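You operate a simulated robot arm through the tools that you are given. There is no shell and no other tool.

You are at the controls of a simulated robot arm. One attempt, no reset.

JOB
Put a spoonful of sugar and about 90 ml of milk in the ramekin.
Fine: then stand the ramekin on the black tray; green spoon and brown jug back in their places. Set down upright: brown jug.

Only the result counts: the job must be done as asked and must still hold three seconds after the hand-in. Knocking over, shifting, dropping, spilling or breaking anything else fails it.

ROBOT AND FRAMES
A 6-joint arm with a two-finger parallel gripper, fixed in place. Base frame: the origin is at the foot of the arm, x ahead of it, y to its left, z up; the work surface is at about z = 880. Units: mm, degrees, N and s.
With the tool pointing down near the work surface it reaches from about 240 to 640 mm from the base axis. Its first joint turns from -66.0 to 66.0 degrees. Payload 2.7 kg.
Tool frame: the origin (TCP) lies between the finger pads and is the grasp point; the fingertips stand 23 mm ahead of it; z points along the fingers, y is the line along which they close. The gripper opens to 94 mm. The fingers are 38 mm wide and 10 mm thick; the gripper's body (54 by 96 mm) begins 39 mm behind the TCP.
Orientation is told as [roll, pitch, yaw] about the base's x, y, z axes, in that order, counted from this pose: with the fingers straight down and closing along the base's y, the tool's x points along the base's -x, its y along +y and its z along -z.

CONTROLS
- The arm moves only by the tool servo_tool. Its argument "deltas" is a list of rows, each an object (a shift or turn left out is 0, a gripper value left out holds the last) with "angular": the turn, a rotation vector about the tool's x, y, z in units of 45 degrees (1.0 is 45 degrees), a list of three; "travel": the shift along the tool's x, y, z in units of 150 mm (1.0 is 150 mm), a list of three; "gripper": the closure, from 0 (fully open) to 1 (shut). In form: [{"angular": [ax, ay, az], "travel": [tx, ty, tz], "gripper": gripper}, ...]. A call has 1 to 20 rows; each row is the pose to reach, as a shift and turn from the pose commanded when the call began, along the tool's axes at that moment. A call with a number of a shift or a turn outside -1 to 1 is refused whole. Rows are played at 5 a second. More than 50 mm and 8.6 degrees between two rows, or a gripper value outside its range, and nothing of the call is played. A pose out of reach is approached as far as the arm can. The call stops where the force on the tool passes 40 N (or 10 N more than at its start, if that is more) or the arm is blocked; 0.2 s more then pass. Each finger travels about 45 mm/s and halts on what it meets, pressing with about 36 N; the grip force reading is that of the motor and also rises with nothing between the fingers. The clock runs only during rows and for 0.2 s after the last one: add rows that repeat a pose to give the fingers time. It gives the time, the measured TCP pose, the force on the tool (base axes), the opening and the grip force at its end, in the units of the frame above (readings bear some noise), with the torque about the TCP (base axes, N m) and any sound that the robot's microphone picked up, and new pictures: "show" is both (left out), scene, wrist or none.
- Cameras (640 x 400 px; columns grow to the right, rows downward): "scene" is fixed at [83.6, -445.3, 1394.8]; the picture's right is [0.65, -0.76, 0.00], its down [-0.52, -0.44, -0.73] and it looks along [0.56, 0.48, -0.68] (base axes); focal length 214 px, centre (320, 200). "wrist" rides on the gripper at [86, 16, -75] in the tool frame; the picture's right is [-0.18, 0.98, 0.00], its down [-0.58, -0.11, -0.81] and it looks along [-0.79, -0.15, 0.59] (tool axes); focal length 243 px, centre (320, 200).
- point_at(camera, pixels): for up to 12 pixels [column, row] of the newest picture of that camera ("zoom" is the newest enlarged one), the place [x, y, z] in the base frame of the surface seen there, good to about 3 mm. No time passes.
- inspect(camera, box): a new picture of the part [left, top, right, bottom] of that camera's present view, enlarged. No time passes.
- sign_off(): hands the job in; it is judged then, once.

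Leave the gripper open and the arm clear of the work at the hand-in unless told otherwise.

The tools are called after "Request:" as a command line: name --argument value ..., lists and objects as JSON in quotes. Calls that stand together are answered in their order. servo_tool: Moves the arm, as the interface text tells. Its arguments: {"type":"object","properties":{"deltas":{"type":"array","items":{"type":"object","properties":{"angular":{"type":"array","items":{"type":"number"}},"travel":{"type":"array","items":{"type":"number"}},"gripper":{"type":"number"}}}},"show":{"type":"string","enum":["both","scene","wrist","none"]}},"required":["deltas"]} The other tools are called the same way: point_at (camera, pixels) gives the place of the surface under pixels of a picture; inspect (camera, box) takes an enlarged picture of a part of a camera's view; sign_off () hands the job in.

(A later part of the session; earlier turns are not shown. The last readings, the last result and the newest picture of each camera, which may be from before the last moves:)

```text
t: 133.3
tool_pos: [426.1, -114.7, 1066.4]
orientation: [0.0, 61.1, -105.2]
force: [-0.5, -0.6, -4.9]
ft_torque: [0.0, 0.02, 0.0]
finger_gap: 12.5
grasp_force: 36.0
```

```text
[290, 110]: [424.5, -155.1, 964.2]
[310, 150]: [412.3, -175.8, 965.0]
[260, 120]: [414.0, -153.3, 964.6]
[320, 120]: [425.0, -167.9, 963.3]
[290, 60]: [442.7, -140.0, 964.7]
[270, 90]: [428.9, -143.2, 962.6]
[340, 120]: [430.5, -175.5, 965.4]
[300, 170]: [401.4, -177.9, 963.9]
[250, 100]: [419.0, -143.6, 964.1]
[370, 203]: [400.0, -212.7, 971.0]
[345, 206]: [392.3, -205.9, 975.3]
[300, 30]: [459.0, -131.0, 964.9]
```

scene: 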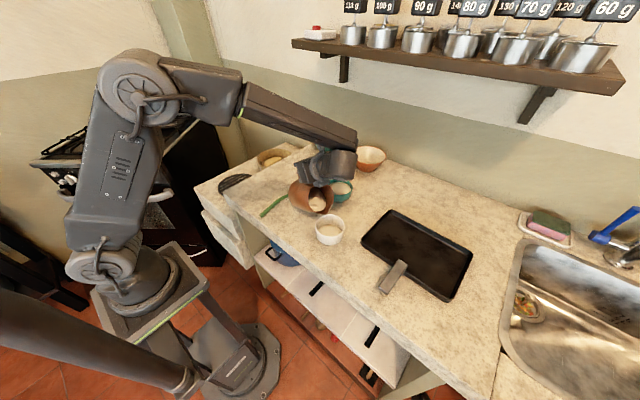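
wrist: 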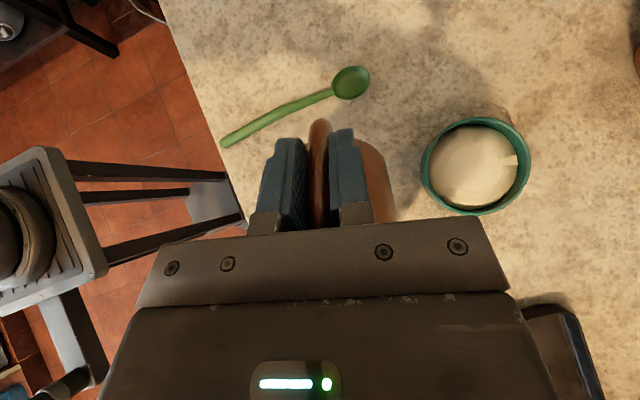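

By jug level the loss is about 70 ml, matching the ramekin level, so about 20 ml more is needed (ramekin level ≈908.5). I'll tilt back to 73.5° and then creep.

Request:
servo_tool --deltas '[{"travel": [-0.02, 0, 0.011], "angular": [0, 0.06, 0]}, {"travel": [-0.04, 0, 0.022], "angular": [0, 0.13, 0]}, {"travel": [-0.058, 0, 0.032], "angular": [0, 0.2, 0]}, {"travel": [-0.058, 0, 0.032], "angular": [0, 0.25, 0]}, {"travel": [-0.058, 0, 0.032], "angular": [0, 0.278, 0]}, {"travel": [-0.058, 0, 0.032], "angular": [0, 0.278, 0]}]' --show "none"

Request:
inspect --camera "scene" --box '[284, 190, 364, 240]'

Request:
point_at --camera "zoom" --pixels '[[370, 310], [310, 310], [400, 330], [310, 330], [380, 290], [400, 300], [290, 310], [360, 340], [390, 320], [330, 340], [270, 130], [310, 170]]'

```text
t: 134.7
tool_pos: [426.0, -113.6, 1058.4]
orientation: [-0.1, 73.7, -105.2]
force: [-0.2, -0.5, -5.5]
ft_torque: [-0.02, 0.05, -0.01]
finger_gap: 12.8
grasp_force: 36.2
```

```text
8.00 times, centred on (324, 215) of scene
```

zoom: 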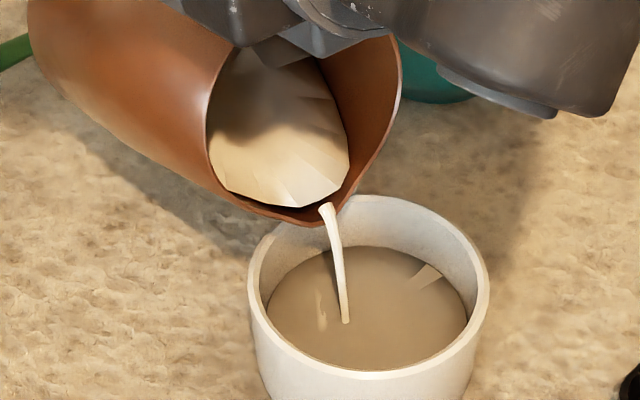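

```text
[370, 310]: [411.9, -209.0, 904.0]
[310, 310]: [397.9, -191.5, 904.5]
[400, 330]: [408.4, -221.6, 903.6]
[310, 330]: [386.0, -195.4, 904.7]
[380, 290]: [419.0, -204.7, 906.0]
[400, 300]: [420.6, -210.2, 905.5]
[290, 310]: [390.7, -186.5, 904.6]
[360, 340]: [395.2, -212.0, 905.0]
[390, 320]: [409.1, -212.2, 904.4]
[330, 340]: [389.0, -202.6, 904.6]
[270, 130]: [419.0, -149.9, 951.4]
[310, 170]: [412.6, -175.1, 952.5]
```

Flowing gently, level ≈904.7. Hold.

Request:
servo_tool --deltas '[{"angular": [0, 0.01, 0]}, {"angular": [0, 0.02, 0]}, {"angular": [0, 0.02, 0]}, {"angular": [0, 0.02, 0]}]' --show "none"

Request:
inspect --camera "scene" --box '[284, 190, 364, 240]'

Request:
point_at --camera "zoom" --pixels '[[370, 310], [310, 310], [400, 330], [310, 330], [380, 290], [400, 300], [290, 310], [360, 340], [390, 320], [330, 340], [270, 130], [310, 170]]'

```text
t: 135.7
tool_pos: [426.2, -114.2, 1057.4]
orientation: [-0.2, 74.5, -105.4]
force: [0.6, 0.1, -4.7]
ft_torque: [-0.06, 0.01, 0.0]
finger_gap: 12.8
grasp_force: 36.4
```

```text
8.00 times, centred on (324, 215) of scene
```

zoom: 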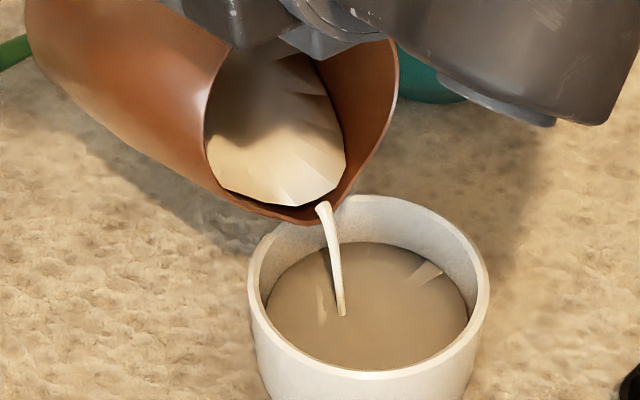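

```text
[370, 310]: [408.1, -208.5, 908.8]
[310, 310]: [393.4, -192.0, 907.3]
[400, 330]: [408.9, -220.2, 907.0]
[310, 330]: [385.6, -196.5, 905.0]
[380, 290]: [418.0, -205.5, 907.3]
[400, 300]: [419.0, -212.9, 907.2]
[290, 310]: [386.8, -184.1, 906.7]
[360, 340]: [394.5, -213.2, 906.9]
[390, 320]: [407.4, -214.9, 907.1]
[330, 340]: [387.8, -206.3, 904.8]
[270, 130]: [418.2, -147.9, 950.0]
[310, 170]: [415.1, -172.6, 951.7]
```

Level ≈906.8. A little more, then I'll tilt back.

Request:
servo_tool --deltas '[{"angular": [0, 0, 0]}, {"angular": [0, 0, 0]}]' --show "none"

Request:
inspect --camera "scene" --box '[284, 190, 364, 240]'

Request:
point_at --camera "zoom" --pixels '[[370, 310], [310, 310], [400, 330], [310, 330], [380, 290], [400, 300], [290, 310], [360, 340], [390, 320], [330, 340], [350, 335], [420, 320]]'

```text
t: 136.3
tool_pos: [426.6, -114.8, 1057.1]
orientation: [-0.2, 74.5, -105.3]
force: [0.0, 0.9, -5.2]
ft_torque: [-0.03, 0.02, 0.0]
finger_gap: 12.8
grasp_force: 35.7
```

```text
8.00 times, centred on (324, 215) of scene
```

zoom: 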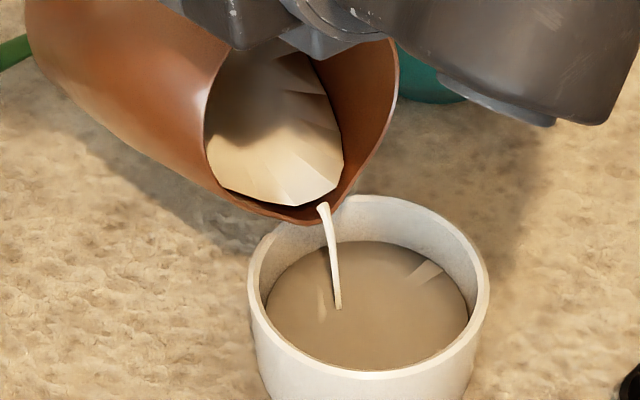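

```text
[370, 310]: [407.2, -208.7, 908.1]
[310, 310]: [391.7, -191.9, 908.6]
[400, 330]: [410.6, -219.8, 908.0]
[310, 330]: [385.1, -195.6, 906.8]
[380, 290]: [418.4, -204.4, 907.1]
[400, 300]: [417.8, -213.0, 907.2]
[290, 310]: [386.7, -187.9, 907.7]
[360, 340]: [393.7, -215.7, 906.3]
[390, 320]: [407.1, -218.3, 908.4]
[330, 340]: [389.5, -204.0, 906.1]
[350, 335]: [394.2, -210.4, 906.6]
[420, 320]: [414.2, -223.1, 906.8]
```

Level ≈907.4. A few more tenths of a second, then I'll tilt back and lift.

Request:
servo_tool --deltas '[{"angular": [0, 0.01, 0]}, {"angular": [0, 0.01, 0]}, {"angular": [0, 0.01, 0]}, {"travel": [0.03, 0, -0.01], "angular": [0, -0.1, 0]}, {"travel": [0.064, 0, -0.019], "angular": [0, -0.2, 0]}, {"travel": [0.064, 0, -0.019], "angular": [0, -0.3, 0]}, {"travel": [0.064, 0, -0.019], "angular": [0, -0.3, 0]}, {"travel": [0.064, 0, -0.019], "angular": [0, -0.3, 0]}]' --show "none"

Request:
inspect --camera "scene" --box '[284, 190, 364, 240]'

Request:
point_at --camera "zoom" --pixels '[[370, 310], [310, 310], [400, 330], [310, 330], [380, 290], [400, 300], [290, 310], [360, 340], [390, 320], [330, 340], [350, 335], [420, 320]]'

Request:
point_at --camera "zoom" --pixels '[[290, 110], [310, 150], [260, 120], [320, 120], [290, 60], [270, 90], [300, 170], [250, 100], [300, 30]]'

```text
t: 138.1
tool_pos: [425.6, -114.2, 1066.5]
orientation: [-0.1, 60.9, -105.2]
force: [1.0, 0.1, -4.3]
ft_torque: [0.0, -0.03, 0.0]
finger_gap: 12.8
grasp_force: 35.6
```

```text
8.00 times, centred on (324, 215) of scene
```

zoom: 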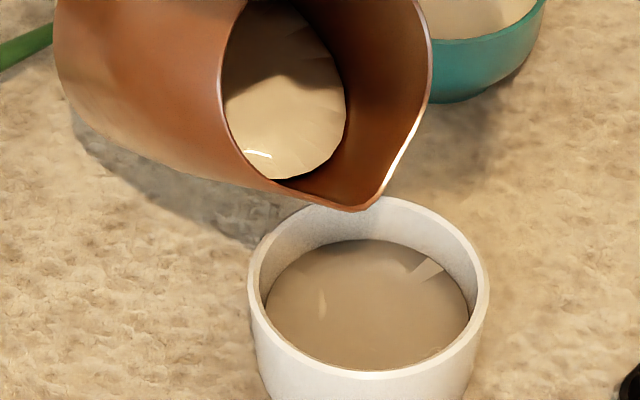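

```text
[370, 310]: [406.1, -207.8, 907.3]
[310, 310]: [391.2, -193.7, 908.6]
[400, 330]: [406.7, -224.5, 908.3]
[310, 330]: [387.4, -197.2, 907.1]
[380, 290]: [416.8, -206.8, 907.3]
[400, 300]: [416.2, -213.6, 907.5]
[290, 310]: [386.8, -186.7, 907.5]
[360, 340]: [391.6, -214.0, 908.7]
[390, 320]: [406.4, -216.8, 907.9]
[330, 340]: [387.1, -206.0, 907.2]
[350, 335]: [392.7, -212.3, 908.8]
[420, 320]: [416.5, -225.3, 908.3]
```

```text
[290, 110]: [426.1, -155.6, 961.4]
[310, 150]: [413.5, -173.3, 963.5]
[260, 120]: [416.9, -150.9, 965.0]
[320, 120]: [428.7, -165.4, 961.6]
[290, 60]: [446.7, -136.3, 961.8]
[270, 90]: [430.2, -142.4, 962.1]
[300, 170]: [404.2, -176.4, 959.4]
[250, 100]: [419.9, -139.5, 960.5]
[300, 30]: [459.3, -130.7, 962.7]
```

Level ≈907.9; the jug surface dropped about 9.6 mm in total (≈90 ml). I'll refine the ramekin's inner diameter from the milk's edge points.

Request:
inspect --camera "scene" --box '[308, 205, 352, 240]'

```text
11.43 times, centred on (330, 222) of scene
```

zoom: 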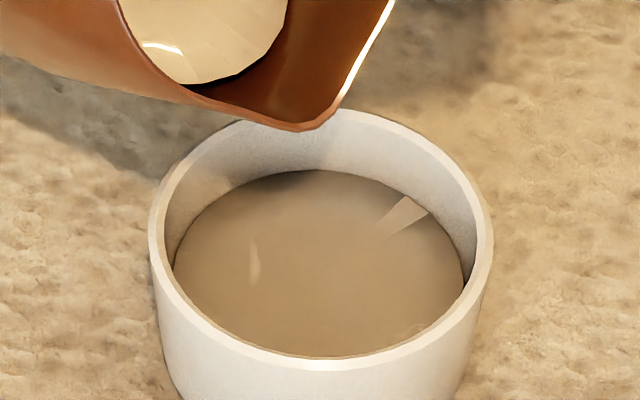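

Geometry says about 80 ml, jug level about 93 ml. To decide I'll raise the jug, set it upright in the air, and take weight and torque readings there against the earlier upright baseline (5.7 N, 0.427 N m).

Request:
servo_tool --deltas '[{"travel": [0.06, 0, -0.033]}, {"travel": [0.16, 0, -0.089]}, {"travel": [0.26, 0, -0.145]}, {"travel": [0.35, 0, -0.195]}, {"travel": [0.35, 0, -0.195], "angular": [0, -0.08, 0]}, {"travel": [0.35, 0, -0.195], "angular": [0, -0.18, 0]}, {"travel": [0.35, 0, -0.195], "angular": [0, -0.29, 0]}, {"travel": [0.35, 0, -0.195], "angular": [0, -0.4, 0]}, {"travel": [0.35, 0, -0.195], "angular": [0, -0.51, 0]}, {"travel": [0.35, 0, -0.195], "angular": [0, -0.62, 0]}, {"travel": [0.35, 0, -0.195], "angular": [0, -0.73, 0]}, {"travel": [0.35, 0, -0.195], "angular": [0, -0.84, 0]}, {"travel": [0.35, 0, -0.195], "angular": [0, -0.94, 0]}, {"travel": [0.35, 0, -0.195], "angular": [0, -1.0, 0]}]' --show "none"

Request:
servo_tool --deltas '[{"angular": [0, -0.06, 0]}, {"angular": [0, -0.14, 0]}, {"angular": [0, -0.23, 0]}, {"angular": [0, -0.3, 0]}, {"angular": [0, -0.34, 0]}, {"angular": [0, -0.353, 0]}, {"angular": [0, -0.353, 0]}, {"angular": [0, -0.353, 0]}]' --show "scene"

Request:
servo_tool --deltas '[{"angular": [0, 0, 0]}]' --show "none"

Request:
servo_tool --deltas '[{"angular": [0, 0, 0]}]' --show "none"

Request:
servo_tool --deltas '[{"angular": [0, 0, 0]}]' --show "none"

Request:
servo_tool --deltas '[{"angular": [0, 0, 0]}]' --show "none"

Request:
servo_tool --deltas '[{"angular": [0, 0, 0]}]' --show "none"

Request:
servo_tool --deltas '[{"angular": [0, 0, 0]}]' --show "none"

Request:
servo_tool --deltas '[{"angular": [0, 0, 0]}]' --show "none"

Request:
servo_tool --deltas '[{"angular": [0, 0, 0]}]' --show "none"

Request:
servo_tool --deltas '[{"angular": [0, 0, 0]}]' --show "none"

Request:
servo_tool --deltas '[{"angular": [0, 0, 0]}]' --show "none"

```text
t: 141.1
tool_pos: [426.1, -113.5, 1126.1]
orientation: [0.0, 15.9, -105.1]
force: [0.1, -0.4, -4.8]
ft_torque: [0.29, -0.09, -0.01]
finger_gap: 12.7
grasp_force: 36.2
```

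```text
t: 142.9
tool_pos: [425.5, -113.8, 1127.3]
orientation: [0.0, 0.1, -105.1]
force: [0.7, -0.3, -3.9]
ft_torque: [0.36, -0.1, 0.02]
finger_gap: 13.1
grasp_force: 36.6
```

scene: 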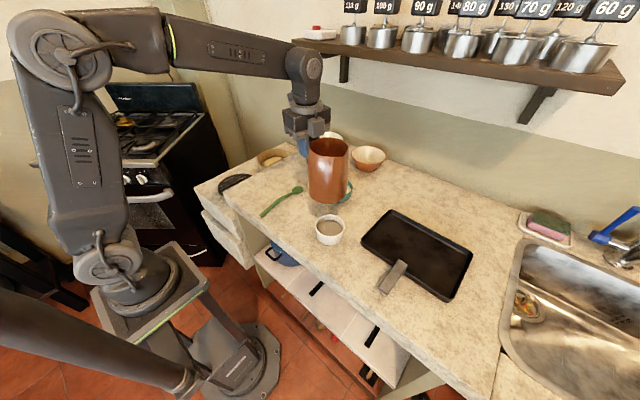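

```text
t: 143.3
tool_pos: [425.6, -114.1, 1128.1]
orientation: [-0.1, 0.1, -105.0]
force: [-0.5, 0.5, -4.7]
ft_torque: [0.35, -0.11, 0.02]
finger_gap: 12.8
grasp_force: 36.1
```

```text
t: 143.7
tool_pos: [426.6, -115.3, 1126.5]
orientation: [-0.1, 0.1, -105.1]
force: [-0.4, 0.3, -4.5]
ft_torque: [0.33, -0.1, -0.01]
finger_gap: 12.8
grasp_force: 36.0
```

```text
t: 144.1
tool_pos: [427.7, -114.9, 1127.8]
orientation: [-0.1, 0.1, -105.2]
force: [0.1, 0.0, -4.6]
ft_torque: [0.33, -0.1, 0.0]
finger_gap: 12.6
grasp_force: 36.0
```

```text
t: 144.5
tool_pos: [425.8, -113.1, 1126.7]
orientation: [-0.1, 0.1, -105.0]
force: [0.0, 0.5, -4.1]
ft_torque: [0.35, -0.1, -0.04]
finger_gap: 12.8
grasp_force: 36.3
```

```text
t: 144.9
tool_pos: [425.7, -113.8, 1127.6]
orientation: [-0.1, 0.1, -105.1]
force: [0.0, -0.9, -5.2]
ft_torque: [0.34, -0.08, 0.01]
finger_gap: 13.1
grasp_force: 35.9
```

```text
t: 145.3
tool_pos: [426.9, -114.7, 1126.8]
orientation: [-0.1, 0.1, -105.2]
force: [-0.3, 0.2, -5.0]
ft_torque: [0.35, -0.09, 0.01]
finger_gap: 12.9
grasp_force: 35.7
```

```text
t: 145.7
tool_pos: [426.8, -114.1, 1127.3]
orientation: [-0.2, 0.0, -105.1]
force: [1.1, -0.2, -4.0]
ft_torque: [0.37, -0.12, 0.0]
finger_gap: 12.7
grasp_force: 36.5
```

```text
t: 146.1
tool_pos: [425.9, -114.1, 1128.2]
orientation: [-0.1, 0.2, -105.1]
force: [-0.2, 0.6, -4.9]
ft_torque: [0.32, -0.11, 0.01]
finger_gap: 12.7
grasp_force: 35.3
```

```text
t: 146.5
tool_pos: [427.8, -113.5, 1127.4]
orientation: [0.0, 0.0, -105.1]
force: [0.8, 1.0, -3.6]
ft_torque: [0.31, -0.08, -0.01]
finger_gap: 12.4
grasp_force: 36.0
```

```text
t: 146.9
tool_pos: [426.0, -114.5, 1126.9]
orientation: [-0.1, 0.1, -105.0]
force: [0.9, 0.1, -4.4]
ft_torque: [0.35, -0.09, 0.02]
finger_gap: 12.9
grasp_force: 36.3
```

Torque says ≈79 ml, weight ≈115, ramekin level ≈80, jug level ≈93: a weighted estimate of about 85 ml. I'll give a small top-up of about 5 ml. Tilting again up high first.

Request:
servo_tool --deltas '[{"angular": [0, 0.03, 0]}, {"angular": [0, 0.1, 0]}, {"angular": [0, 0.19, 0]}, {"angular": [0, 0.29, 0]}, {"angular": [0, 0.39, 0]}, {"angular": [0, 0.49, 0]}, {"angular": [0, 0.59, 0]}, {"angular": [0, 0.69, 0]}, {"angular": [0, 0.79, 0]}, {"angular": [0, 0.88, 0]}, {"angular": [0, 0.95, 0]}, {"angular": [0, 1.0, 0]}, {"angular": [0, 1.0, 0]}]' --show "none"

Request:
servo_tool --deltas '[{"angular": [0, 0.05, 0]}, {"angular": [0, 0.14, 0]}, {"angular": [0, 0.24, 0]}, {"angular": [0, 0.32, 0]}, {"angular": [0, 0.355, 0]}, {"travel": [-0.03, 0, 0.03], "angular": [0, 0.355, 0]}, {"travel": [-0.09, 0, 0.09], "angular": [0, 0.355, 0]}, {"travel": [-0.16, 0, 0.16], "angular": [0, 0.355, 0]}, {"travel": [-0.23, 0, 0.23], "angular": [0, 0.355, 0]}, {"travel": [-0.27, 0, 0.27], "angular": [0, 0.355, 0]}, {"travel": [-0.283, 0, 0.283], "angular": [0, 0.355, 0]}, {"travel": [-0.283, 0, 0.283], "angular": [0, 0.355, 0]}]'

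Request:
inspect --camera "scene" --box '[284, 190, 364, 240]'

```text
t: 149.7
tool_pos: [427.4, -114.8, 1126.6]
orientation: [-0.1, 45.2, -105.1]
force: [-0.4, 0.4, -5.0]
ft_torque: [0.12, -0.03, 0.01]
finger_gap: 12.8
grasp_force: 36.2
```

```text
t: 152.3
tool_pos: [427.6, -113.4, 1068.0]
orientation: [-0.1, 61.1, -105.2]
force: [0.2, 0.2, -4.8]
ft_torque: [0.04, -0.01, 0.03]
finger_gap: 13.0
grasp_force: 36.0
```

scene: 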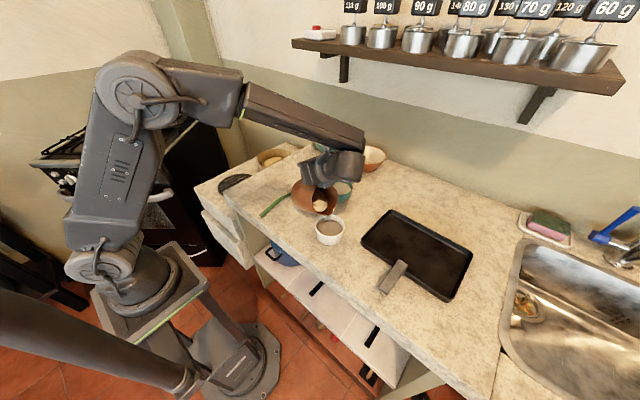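
wrist: 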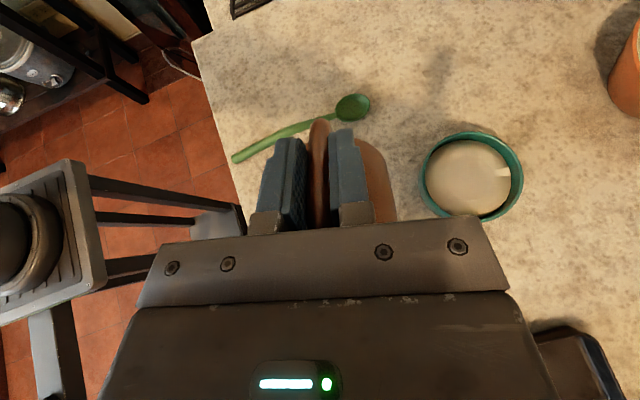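

```text
8.00 times, centred on (324, 215) of scene
```

zoom: 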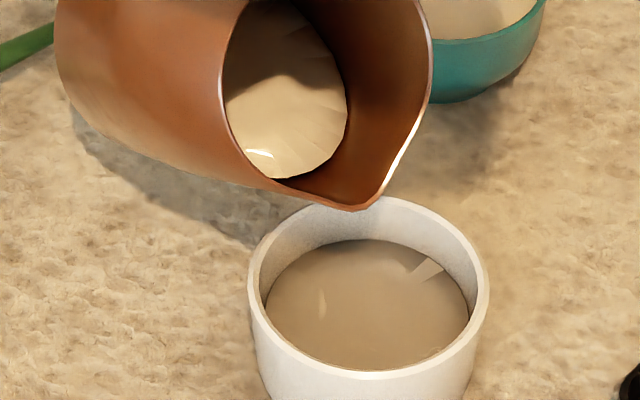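

Same state as before. A short top-up: to 75.3° with a brief hold, then check.

Request:
servo_tool --deltas '[{"travel": [-0.02, 0, 0.011], "angular": [0, 0.07, 0]}, {"travel": [-0.04, 0, 0.022], "angular": [0, 0.15, 0]}, {"travel": [-0.058, 0, 0.032], "angular": [0, 0.23, 0]}, {"travel": [-0.058, 0, 0.032], "angular": [0, 0.29, 0]}, {"travel": [-0.058, 0, 0.032], "angular": [0, 0.312, 0]}, {"travel": [-0.058, 0, 0.032], "angular": [0, 0.312, 0]}]' --show "none"

Request:
inspect --camera "scene" --box '[284, 190, 364, 240]'

Request:
point_at --camera "zoom" --pixels '[[370, 310], [310, 310], [400, 330], [310, 330], [380, 290], [400, 300], [290, 310], [360, 340], [390, 320], [330, 340], [350, 335], [420, 320]]'

```text
t: 153.7
tool_pos: [425.9, -113.4, 1057.6]
orientation: [-0.3, 75.3, -105.3]
force: [0.6, 0.1, -4.2]
ft_torque: [-0.04, -0.01, 0.03]
finger_gap: 12.8
grasp_force: 36.1
```

```text
8.00 times, centred on (324, 215) of scene
```

zoom: 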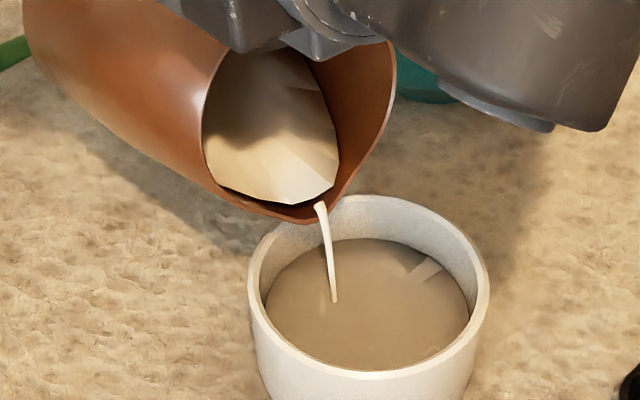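

```text
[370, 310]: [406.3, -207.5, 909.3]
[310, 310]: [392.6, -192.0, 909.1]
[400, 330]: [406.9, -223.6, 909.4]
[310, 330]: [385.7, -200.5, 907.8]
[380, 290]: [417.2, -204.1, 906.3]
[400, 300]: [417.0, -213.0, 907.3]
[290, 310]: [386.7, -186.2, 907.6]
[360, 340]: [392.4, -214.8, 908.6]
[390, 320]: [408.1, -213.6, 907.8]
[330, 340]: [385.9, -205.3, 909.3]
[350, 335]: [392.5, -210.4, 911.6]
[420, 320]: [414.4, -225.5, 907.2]
```

Level ≈908.5. A bit more (0.4 s), then tilt back.

Request:
servo_tool --deltas '[{"angular": [0, 0, 0]}, {"angular": [0, 0, 0]}, {"travel": [0.03, 0, -0.01], "angular": [0, -0.1, 0]}, {"travel": [0.064, 0, -0.019], "angular": [0, -0.2, 0]}, {"travel": [0.064, 0, -0.019], "angular": [0, -0.31, 0]}, {"travel": [0.064, 0, -0.019], "angular": [0, -0.31, 0]}, {"travel": [0.064, 0, -0.019], "angular": [0, -0.31, 0]}, {"travel": [0.064, 0, -0.019], "angular": [0, -0.31, 0]}]' --show "none"

Request:
inspect --camera "scene" --box '[284, 190, 364, 240]'

Request:
point_at --camera "zoom" --pixels '[[370, 310], [310, 310], [400, 330], [310, 330], [380, 290], [400, 300], [290, 310], [360, 340], [390, 320], [330, 340], [350, 335], [420, 320]]'

Request:
point_at --camera "zoom" --pixels '[[290, 110], [310, 150], [260, 120], [320, 120], [290, 60], [270, 90], [300, 170], [250, 100], [300, 30]]'

```text
t: 155.5
tool_pos: [427.4, -113.9, 1067.5]
orientation: [-0.1, 61.1, -105.2]
force: [0.2, -0.1, -5.1]
ft_torque: [0.03, 0.01, -0.01]
finger_gap: 12.8
grasp_force: 36.2
```

```text
8.00 times, centred on (324, 215) of scene
```

zoom: 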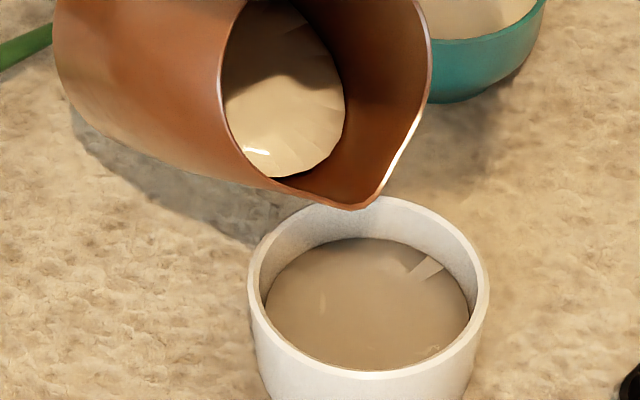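

```text
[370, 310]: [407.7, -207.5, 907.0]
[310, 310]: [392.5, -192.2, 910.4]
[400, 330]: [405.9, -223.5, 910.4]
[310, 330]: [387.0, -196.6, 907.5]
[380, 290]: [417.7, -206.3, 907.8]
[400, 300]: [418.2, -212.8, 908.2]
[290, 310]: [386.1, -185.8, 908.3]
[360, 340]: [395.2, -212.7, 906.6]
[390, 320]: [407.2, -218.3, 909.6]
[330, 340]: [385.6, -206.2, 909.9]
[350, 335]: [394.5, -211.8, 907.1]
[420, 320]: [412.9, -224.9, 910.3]
```

```text
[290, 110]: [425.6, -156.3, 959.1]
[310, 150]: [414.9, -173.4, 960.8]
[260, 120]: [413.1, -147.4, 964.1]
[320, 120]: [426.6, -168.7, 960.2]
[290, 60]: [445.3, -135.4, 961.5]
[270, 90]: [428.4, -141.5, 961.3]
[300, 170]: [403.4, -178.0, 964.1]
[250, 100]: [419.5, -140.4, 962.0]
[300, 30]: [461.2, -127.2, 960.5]
```

Level ≈908.7, about 88–90 ml by the combined estimates. That's enough. Now raise, set the jug upright and carry it home.

Request:
servo_tool --deltas '[{"travel": [0.06, 0, -0.033]}, {"travel": [0.16, 0, -0.089]}, {"travel": [0.26, 0, -0.145]}, {"travel": [0.35, 0, -0.195]}, {"travel": [0.35, 0, -0.195], "angular": [0, -0.08, 0]}, {"travel": [0.35, 0, -0.195], "angular": [0, -0.18, 0]}, {"travel": [0.35, 0, -0.195], "angular": [0, -0.29, 0]}, {"travel": [0.35, 0, -0.195], "angular": [0, -0.4, 0]}, {"travel": [0.35, 0, -0.195], "angular": [0, -0.51, 0]}, {"travel": [0.35, 0, -0.195], "angular": [0, -0.62, 0]}, {"travel": [0.35, 0, -0.195], "angular": [0, -0.73, 0]}, {"travel": [0.35, 0, -0.195], "angular": [0, -0.84, 0]}, {"travel": [0.35, 0, -0.195], "angular": [0, -0.94, 0]}, {"travel": [0.35, 0, -0.195], "angular": [0, -1.0, 0]}]' --show "none"

Request:
servo_tool --deltas '[{"angular": [0, -0.06, 0]}, {"angular": [0, -0.14, 0]}, {"angular": [0, -0.23, 0]}, {"angular": [0, -0.3, 0]}, {"angular": [0, -0.34, 0]}, {"angular": [0, -0.358, 0]}, {"angular": [0, -0.358, 0]}]' --show "none"

Request:
servo_tool --deltas '[{"angular": [0, 0, -0.03]}, {"angular": [0, 0, -0.1]}, {"angular": [0, 0, -0.2]}, {"angular": [0, 0, -0.32]}, {"angular": [0, 0, -0.44]}, {"angular": [0, 0, -0.56]}, {"angular": [0, 0, -0.68]}, {"angular": [0, 0, -0.8]}, {"angular": [0, 0, -0.9]}, {"angular": [0, 0, -0.97]}, {"angular": [0, 0, -1.0]}, {"angular": [0, 0, -1.0]}]' --show "none"

Request:
servo_tool --deltas '[{"angular": [0, 0, -0.03]}, {"angular": [0, 0, -0.1]}, {"angular": [0, 0, -0.2]}, {"angular": [0, 0, -0.32]}, {"angular": [0, 0, -0.44]}, {"angular": [0, 0, -0.56]}, {"angular": [0, 0, -0.68]}, {"angular": [0, 0, -0.8]}, {"angular": [0, 0, -0.9]}, {"angular": [0, 0, -0.97]}, {"angular": [0, 0, -1.0]}, {"angular": [0, 0, -1.0]}]' --show "none"

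Request:
servo_tool --deltas '[{"angular": [0, 0, -0.03]}, {"angular": [0, 0, -0.1]}, {"angular": [0, 0, -0.2]}, {"angular": [0, 0, -0.28]}, {"angular": [0, 0, -0.32]}, {"angular": [0, 0, -0.333]}, {"angular": [0, 0, -0.333]}]'

```text
t: 158.5
tool_pos: [425.3, -114.4, 1126.7]
orientation: [-0.1, 16.1, -105.1]
force: [0.4, 0.0, -4.1]
ft_torque: [0.29, -0.09, 0.01]
finger_gap: 12.7
grasp_force: 36.1
```

```text
t: 160.1
tool_pos: [426.0, -115.8, 1126.2]
orientation: [0.0, 0.0, -105.1]
force: [-0.2, 0.1, -3.5]
ft_torque: [0.33, -0.12, -0.01]
finger_gap: 12.6
grasp_force: 35.8
```

```text
t: 162.7
tool_pos: [426.0, -115.2, 1126.0]
orientation: [-0.1, 0.1, -59.9]
force: [-1.4, 0.0, -4.0]
ft_torque: [0.3, 0.2, 0.01]
finger_gap: 12.7
grasp_force: 35.5
```

```text
t: 165.3
tool_pos: [426.5, -114.8, 1126.9]
orientation: [0.1, 0.2, -15.0]
force: [-0.1, -0.1, -4.3]
ft_torque: [0.12, 0.37, -0.04]
finger_gap: 12.6
grasp_force: 35.7
```

```text
t: 166.9
tool_pos: [425.7, -114.8, 1126.8]
orientation: [0.1, 0.0, -0.1]
force: [1.2, -0.2, -4.1]
ft_torque: [0.01, 0.34, 0.02]
finger_gap: 12.9
grasp_force: 35.8
```

scene: 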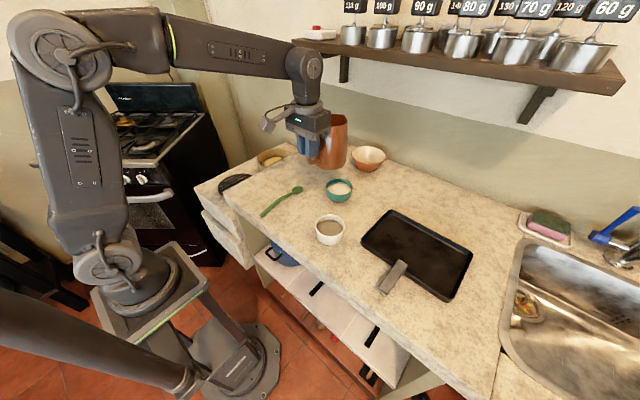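
wrist: 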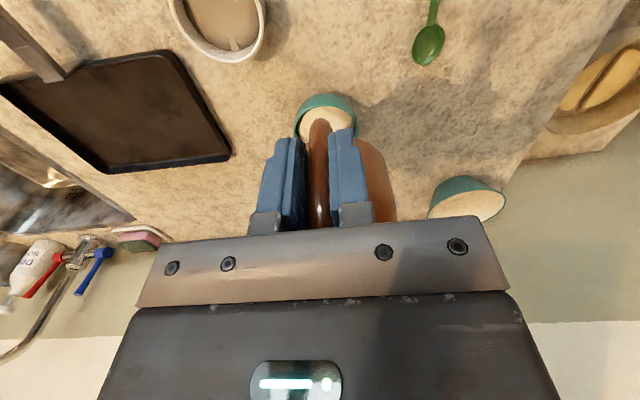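

Upright and facing +x again. Carrying it back over its home spot.

Request:
servo_tool --deltas '[{"travel": [0.015, 0.03, 0]}, {"travel": [0.045, 0.09, 0]}, {"travel": [0.085, 0.18, 0]}, {"travel": [0.13, 0.28, 0]}, {"travel": [0.18, 0.39, 0]}, {"travel": [0.235, 0.5, 0]}, {"travel": [0.285, 0.61, 0]}, {"travel": [0.33, 0.71, 0]}, {"travel": [0.36, 0.77, 0]}, {"travel": [0.377, 0.808, 0]}, {"travel": [0.381, 0.817, 0]}, {"travel": [0.381, 0.817, 0]}]' --show "none"

Request:
servo_tool --deltas '[{"travel": [0.015, 0.03, 0]}, {"travel": [0.045, 0.09, 0]}, {"travel": [0.085, 0.18, 0]}, {"travel": [0.13, 0.28, 0]}, {"travel": [0.18, 0.39, 0]}, {"travel": [0.235, 0.5, 0]}, {"travel": [0.285, 0.61, 0]}, {"travel": [0.33, 0.71, 0]}, {"travel": [0.36, 0.77, 0]}, {"travel": [0.377, 0.808, 0]}, {"travel": [0.381, 0.817, 0]}, {"travel": [0.381, 0.817, 0]}]'

```text
t: 169.5
tool_pos: [369.7, 7.1, 1127.6]
orientation: [0.2, 0.1, -0.1]
force: [-0.5, -0.4, -4.4]
ft_torque: [0.03, 0.34, 0.01]
finger_gap: 12.8
grasp_force: 35.9
```

```text
t: 172.1
tool_pos: [312.3, 130.2, 1128.5]
orientation: [0.0, 0.0, -0.1]
force: [0.2, -0.2, -4.2]
ft_torque: [0.0, 0.36, 0.02]
finger_gap: 12.7
grasp_force: 35.6
```

scene: 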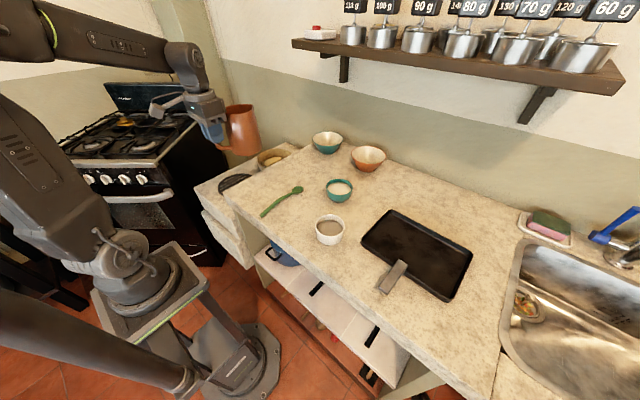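
wrist: 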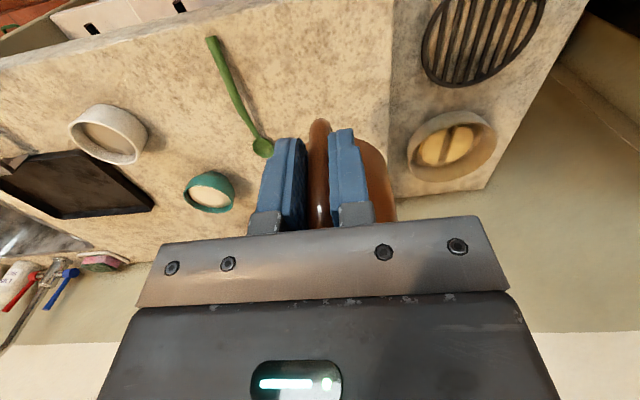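

Lowering the jug to just above the counter, then in fine steps.

Request:
servo_tool --deltas '[{"travel": [0, 0, 0.03]}, {"travel": [0, 0, 0.1]}, {"travel": [0, 0, 0.2]}, {"travel": [0, 0, 0.32]}, {"travel": [0, 0, 0.45]}, {"travel": [0, 0, 0.58]}, {"travel": [0, 0, 0.71]}, {"travel": [0, 0, 0.82]}, {"travel": [0, 0, 0.91]}, {"travel": [0, 0, 0.97]}, {"travel": [0, 0, 1.0]}, {"travel": [0, 0, 1.0]}]'

Request:
inspect --camera "scene" --box '[212, 140, 308, 200]'

```text
t: 174.7
tool_pos: [311.6, 130.2, 976.8]
orientation: [0.1, 0.0, -0.1]
force: [-0.4, -0.2, -4.0]
ft_torque: [0.0, 0.35, 0.01]
finger_gap: 12.8
grasp_force: 35.9
```

scene: 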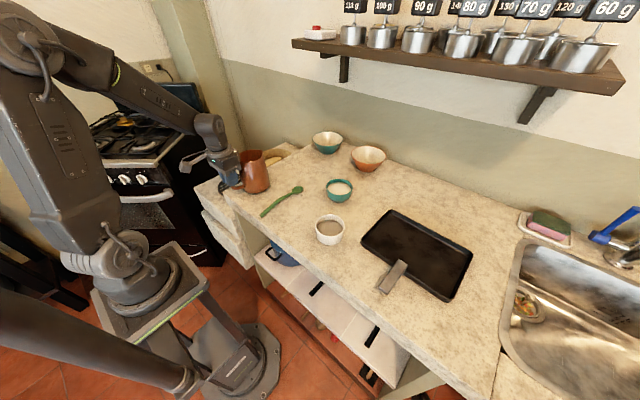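
wrist: 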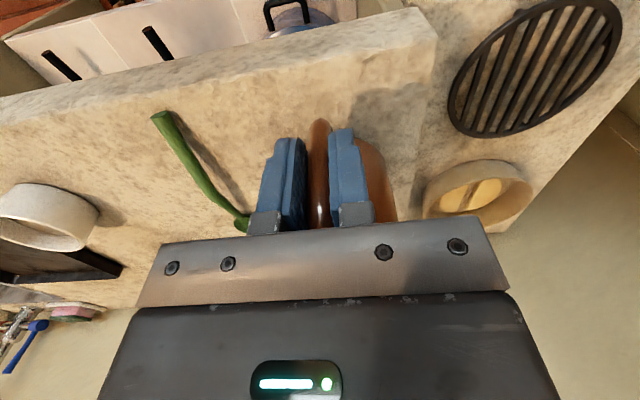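

```text
6.67 times, centred on (260, 170) of scene
```

zoom: 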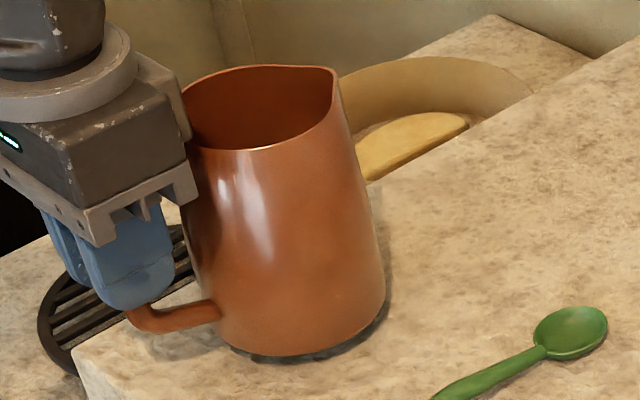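

Directly above its spot. Down 10 mm, then fine steps.

Request:
servo_tool --deltas '[{"travel": [0, 0, 0.02]}, {"travel": [0, 0, 0.04]}, {"travel": [0, 0, 0.06]}, {"travel": [0, 0, 0.07]}, {"travel": [0, 0, 0.07]}]' --show "none"

Request:
servo_tool --deltas '[{"travel": [0, 0, 0.005]}, {"travel": [0, 0, 0.01]}, {"travel": [0, 0, 0.01]}]' --show "none"

```text
t: 175.9
tool_pos: [312.9, 129.8, 968.2]
orientation: [0.1, 0.1, -0.2]
force: [-0.7, -0.3, -4.5]
ft_torque: [0.01, 0.36, 0.01]
finger_gap: 12.8
grasp_force: 35.8
```

```text
t: 176.7
tool_pos: [312.4, 129.7, 966.4]
orientation: [0.2, 0.1, 0.0]
force: [0.0, 0.5, -4.6]
ft_torque: [0.04, 0.34, -0.02]
finger_gap: 12.9
grasp_force: 35.3
```

Still hanging; continuing in small steps.

Request:
servo_tool --deltas '[{"travel": [0, 0, 0.004]}, {"travel": [0, 0, 0.008]}, {"travel": [0, 0, 0.008]}]' --show "none"

Request:
servo_tool --deltas '[{"travel": [0, 0, 0.003]}, {"travel": [0, 0, 0.006]}, {"travel": [0, 0, 0.006]}]' --show "none"

```text
t: 177.5
tool_pos: [312.5, 131.1, 965.4]
orientation: [0.1, -0.1, -0.1]
force: [-4.3, 0.0, 6.2]
ft_torque: [-0.08, -0.56, 0.02]
finger_gap: 13.1
grasp_force: 36.3
```

```text
t: 178.3
tool_pos: [312.6, 130.7, 964.5]
orientation: [0.1, 0.0, -0.1]
force: [-5.2, 2.4, 11.7]
ft_torque: [-0.17, -1.01, 0.03]
finger_gap: 12.7
grasp_force: 36.1
```

Contact (pressing 11.7 N). I'll back off about 0.8 mm to remove the pressure, then open.

Request:
servo_tool --deltas '[{"travel": [0, 0, -0.004]}, {"travel": [0, 0, -0.006]}, {"travel": [0, 0, -0.006]}]' --show "none"

Request:
servo_tool --deltas '[{"gripper": 0.8}, {"gripper": 0.7}, {"gripper": 0.55}, {"gripper": 0.5}, {"gripper": 0.5}, {"gripper": 0.5}]'

Request:
inspect --camera "scene" --box '[212, 140, 308, 200]'

```text
t: 179.1
tool_pos: [312.2, 130.3, 963.2]
orientation: [-0.1, 0.1, -0.1]
force: [1.5, 1.5, -0.4]
ft_torque: [-0.03, -0.33, 0.11]
finger_gap: 12.6
grasp_force: 35.7
```

```text
t: 180.5
tool_pos: [310.9, 130.4, 964.6]
orientation: [0.1, 0.0, -0.1]
force: [0.4, 0.8, -0.4]
ft_torque: [0.02, 0.0, -0.02]
finger_gap: 46.9
grasp_force: 0.0
```

scene: 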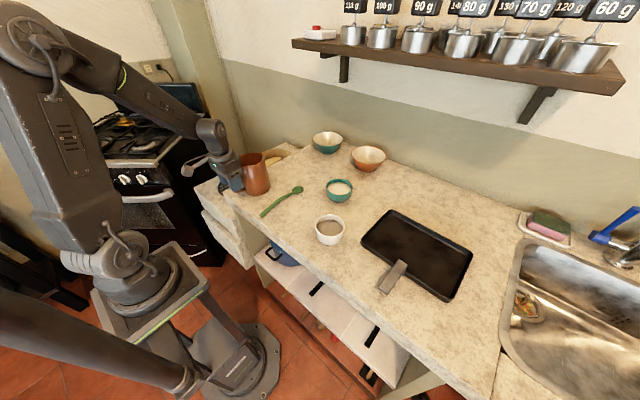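
wrist: 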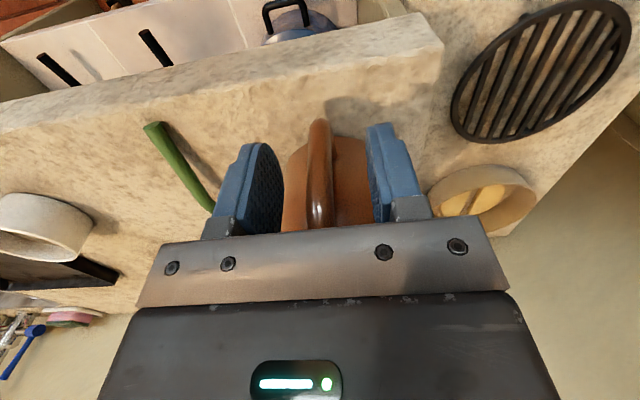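

```text
6.67 times, centred on (260, 170) of scene
```

zoom: 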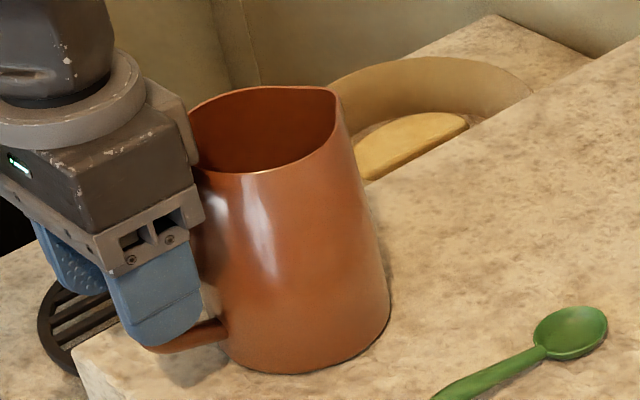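

The jug stands upright at home. Rising straight up.

Request:
servo_tool --deltas '[{"travel": [0, 0, -0.05]}, {"travel": [0, 0, -0.15]}, {"travel": [0, 0, -0.35]}, {"travel": [0, 0, -0.6]}, {"travel": [0, 0, -0.87]}, {"travel": [0, 0, -0.87]}]'

Request:
inspect --camera "scene" --box '[215, 140, 311, 220]'

Request:
point_at --camera "zoom" --pixels '[[197, 110], [320, 78], [150, 192], [182, 258], [270, 278], [495, 255], [318, 380]]'

```text
t: 181.9
tool_pos: [313.1, 130.3, 1096.3]
orientation: [0.2, 0.1, 0.0]
force: [0.2, -0.2, -0.3]
ft_torque: [0.01, 0.0, -0.04]
finger_gap: 47.3
grasp_force: 0.0
```

scene: 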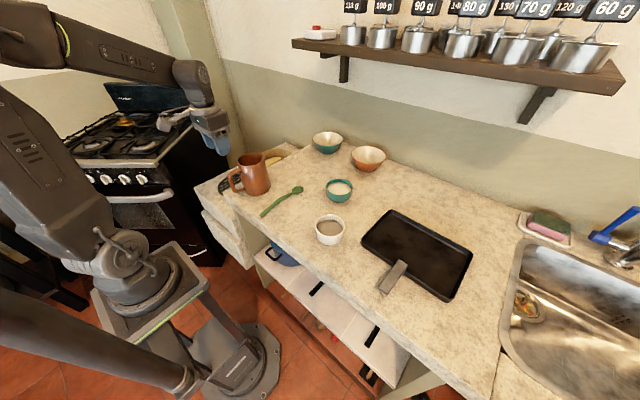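
wrist: 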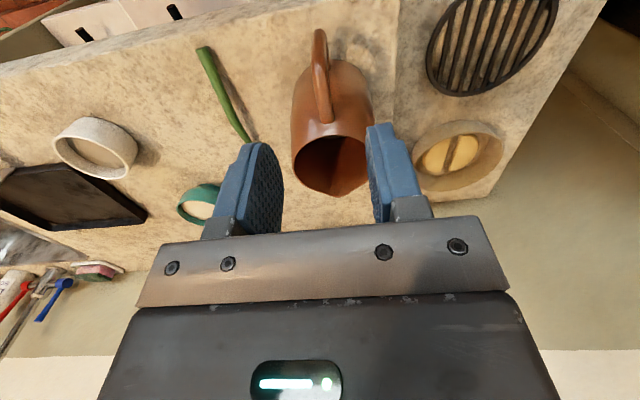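

```text
5.00 times, centred on (263, 180) of scene
```

zoom: 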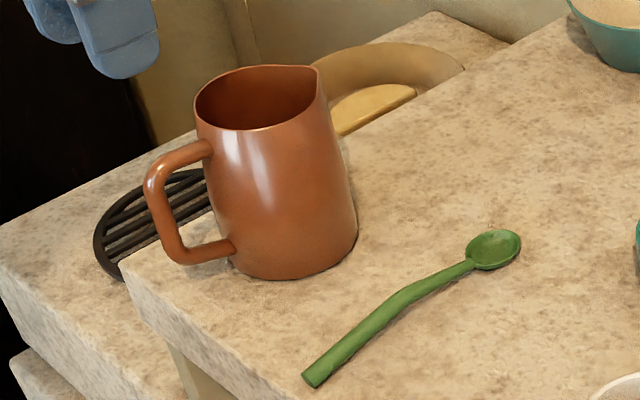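

```text
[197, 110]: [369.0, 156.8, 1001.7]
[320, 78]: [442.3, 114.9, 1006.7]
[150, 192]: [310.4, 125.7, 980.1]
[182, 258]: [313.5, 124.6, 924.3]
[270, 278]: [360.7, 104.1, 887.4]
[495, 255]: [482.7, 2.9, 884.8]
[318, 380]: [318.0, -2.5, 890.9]
```

Jug and spoon look just as in the first picture. Now to the filled ramekin at (400,-210), gripper opening fully.

Request:
servo_tool --deltas '[{"travel": [-0.06, -0.25, 0], "gripper": 0}, {"travel": [-0.12, -0.5, 0], "gripper": 0}, {"travel": [-0.18, -0.75, 0], "gripper": 0}, {"travel": [-0.25, -0.99, 0], "gripper": 0}]' --show "none"

Request:
servo_tool --deltas '[{"travel": [-0.06, -0.25, 0]}, {"travel": [-0.12, -0.5, 0]}, {"travel": [-0.18, -0.75, 0]}, {"travel": [-0.25, -0.99, 0]}]' --show "none"

Request:
servo_tool --deltas '[{"travel": [-0.04, -0.14, 0.05]}, {"travel": [-0.085, -0.287, 0.13]}, {"travel": [-0.085, -0.287, 0.13]}]'

```text
t: 182.9
tool_pos: [349.6, -20.0, 1094.2]
orientation: [0.1, -0.1, 0.0]
force: [-0.2, -0.1, 0.3]
ft_torque: [-0.02, 0.02, 0.03]
finger_gap: 94.0
grasp_force: 0.1
```

```text
t: 183.9
tool_pos: [387.9, -168.3, 1095.1]
orientation: [0.1, 0.0, 0.1]
force: [-0.1, 0.1, -0.6]
ft_torque: [0.01, 0.01, 0.03]
finger_gap: 94.0
grasp_force: 0.1
```

```text
t: 184.7
tool_pos: [398.8, -211.3, 1075.3]
orientation: [0.1, 0.0, -0.2]
force: [-0.3, 0.0, 0.2]
ft_torque: [0.01, 0.01, -0.01]
finger_gap: 94.0
grasp_force: 0.0
```

scene: 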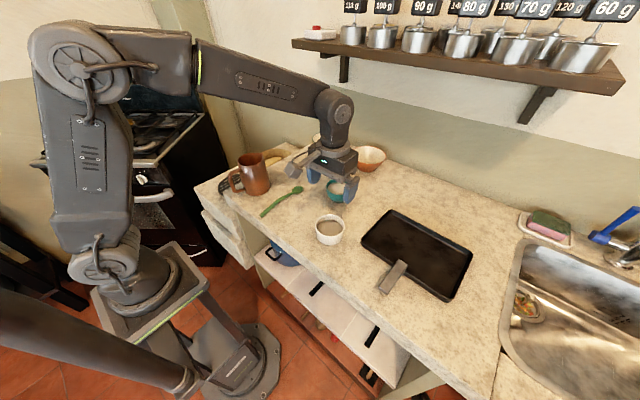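
wrist: 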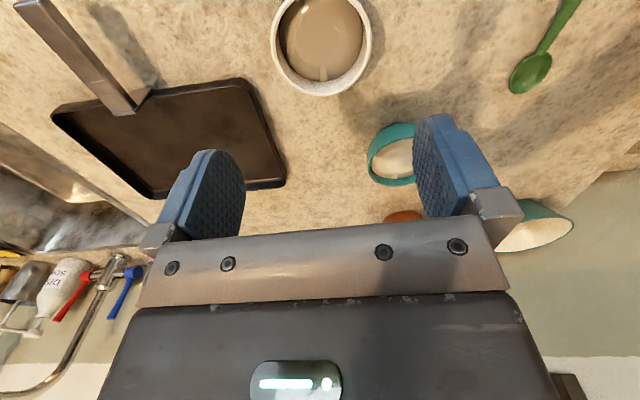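

The ramekin appears exactly where it was. Descending to just above the rim first.

Request:
servo_tool --deltas '[{"travel": [0, 0.003, 0.25]}, {"travel": [0, 0.003, 0.5]}, {"travel": [0, 0.003, 0.7]}, {"travel": [0, 0.003, 0.8]}, {"travel": [0, 0.003, 0.8]}]' --show "wrist"

Request:
point_at --camera "wrist" --pixels '[[246, 118], [401, 118], [322, 189], [240, 190], [416, 160]]'

```text
t: 185.9
tool_pos: [398.7, -209.0, 954.7]
orientation: [0.1, 0.0, -0.1]
force: [0.3, -0.6, 0.4]
ft_torque: [0.05, -0.02, 0.0]
finger_gap: 94.1
grasp_force: 0.0
```

wrist: 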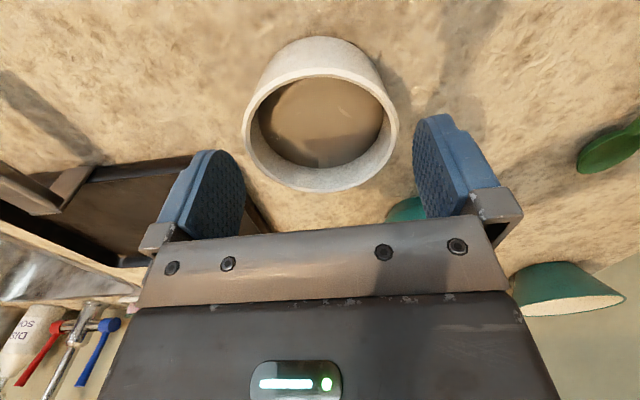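

```text
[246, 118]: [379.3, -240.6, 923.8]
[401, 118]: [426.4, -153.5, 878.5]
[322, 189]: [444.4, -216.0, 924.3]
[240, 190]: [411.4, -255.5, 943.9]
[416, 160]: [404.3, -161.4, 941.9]
```

Nearly centred; I'll shift 2 mm toward -y, descend and grip.

Request:
servo_tool --deltas '[{"travel": [0, -0.013, 0.06], "gripper": 0}, {"travel": [0, -0.013, 0.12], "gripper": 0}, {"travel": [0, -0.013, 0.18], "gripper": 0}, {"travel": [0, -0.013, 0.18], "gripper": 0.05}, {"travel": [0, -0.013, 0.18], "gripper": 0.1}, {"travel": [0, -0.013, 0.18], "gripper": 0.15}, {"travel": [0, -0.013, 0.18], "gripper": 0.2}, {"travel": [0, -0.013, 0.18], "gripper": 0.2}]'

```text
t: 187.7
tool_pos: [398.9, -210.2, 928.4]
orientation: [0.2, 0.0, -0.1]
force: [-0.1, 1.1, 0.2]
ft_torque: [0.02, -0.07, -0.01]
finger_gap: 85.5
grasp_force: 36.3
```

scene: 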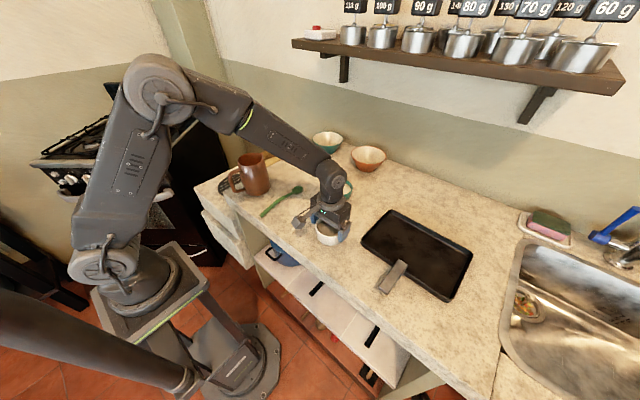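
wrist: 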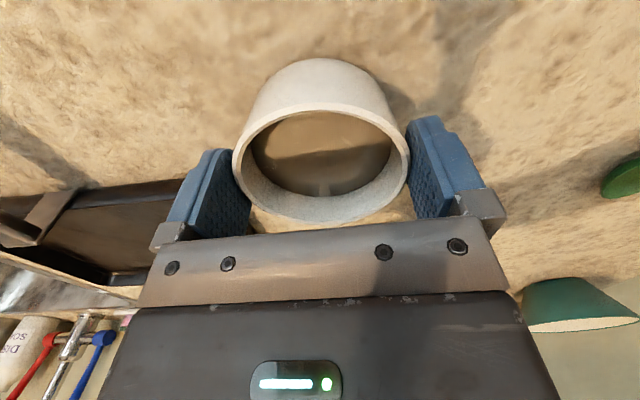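

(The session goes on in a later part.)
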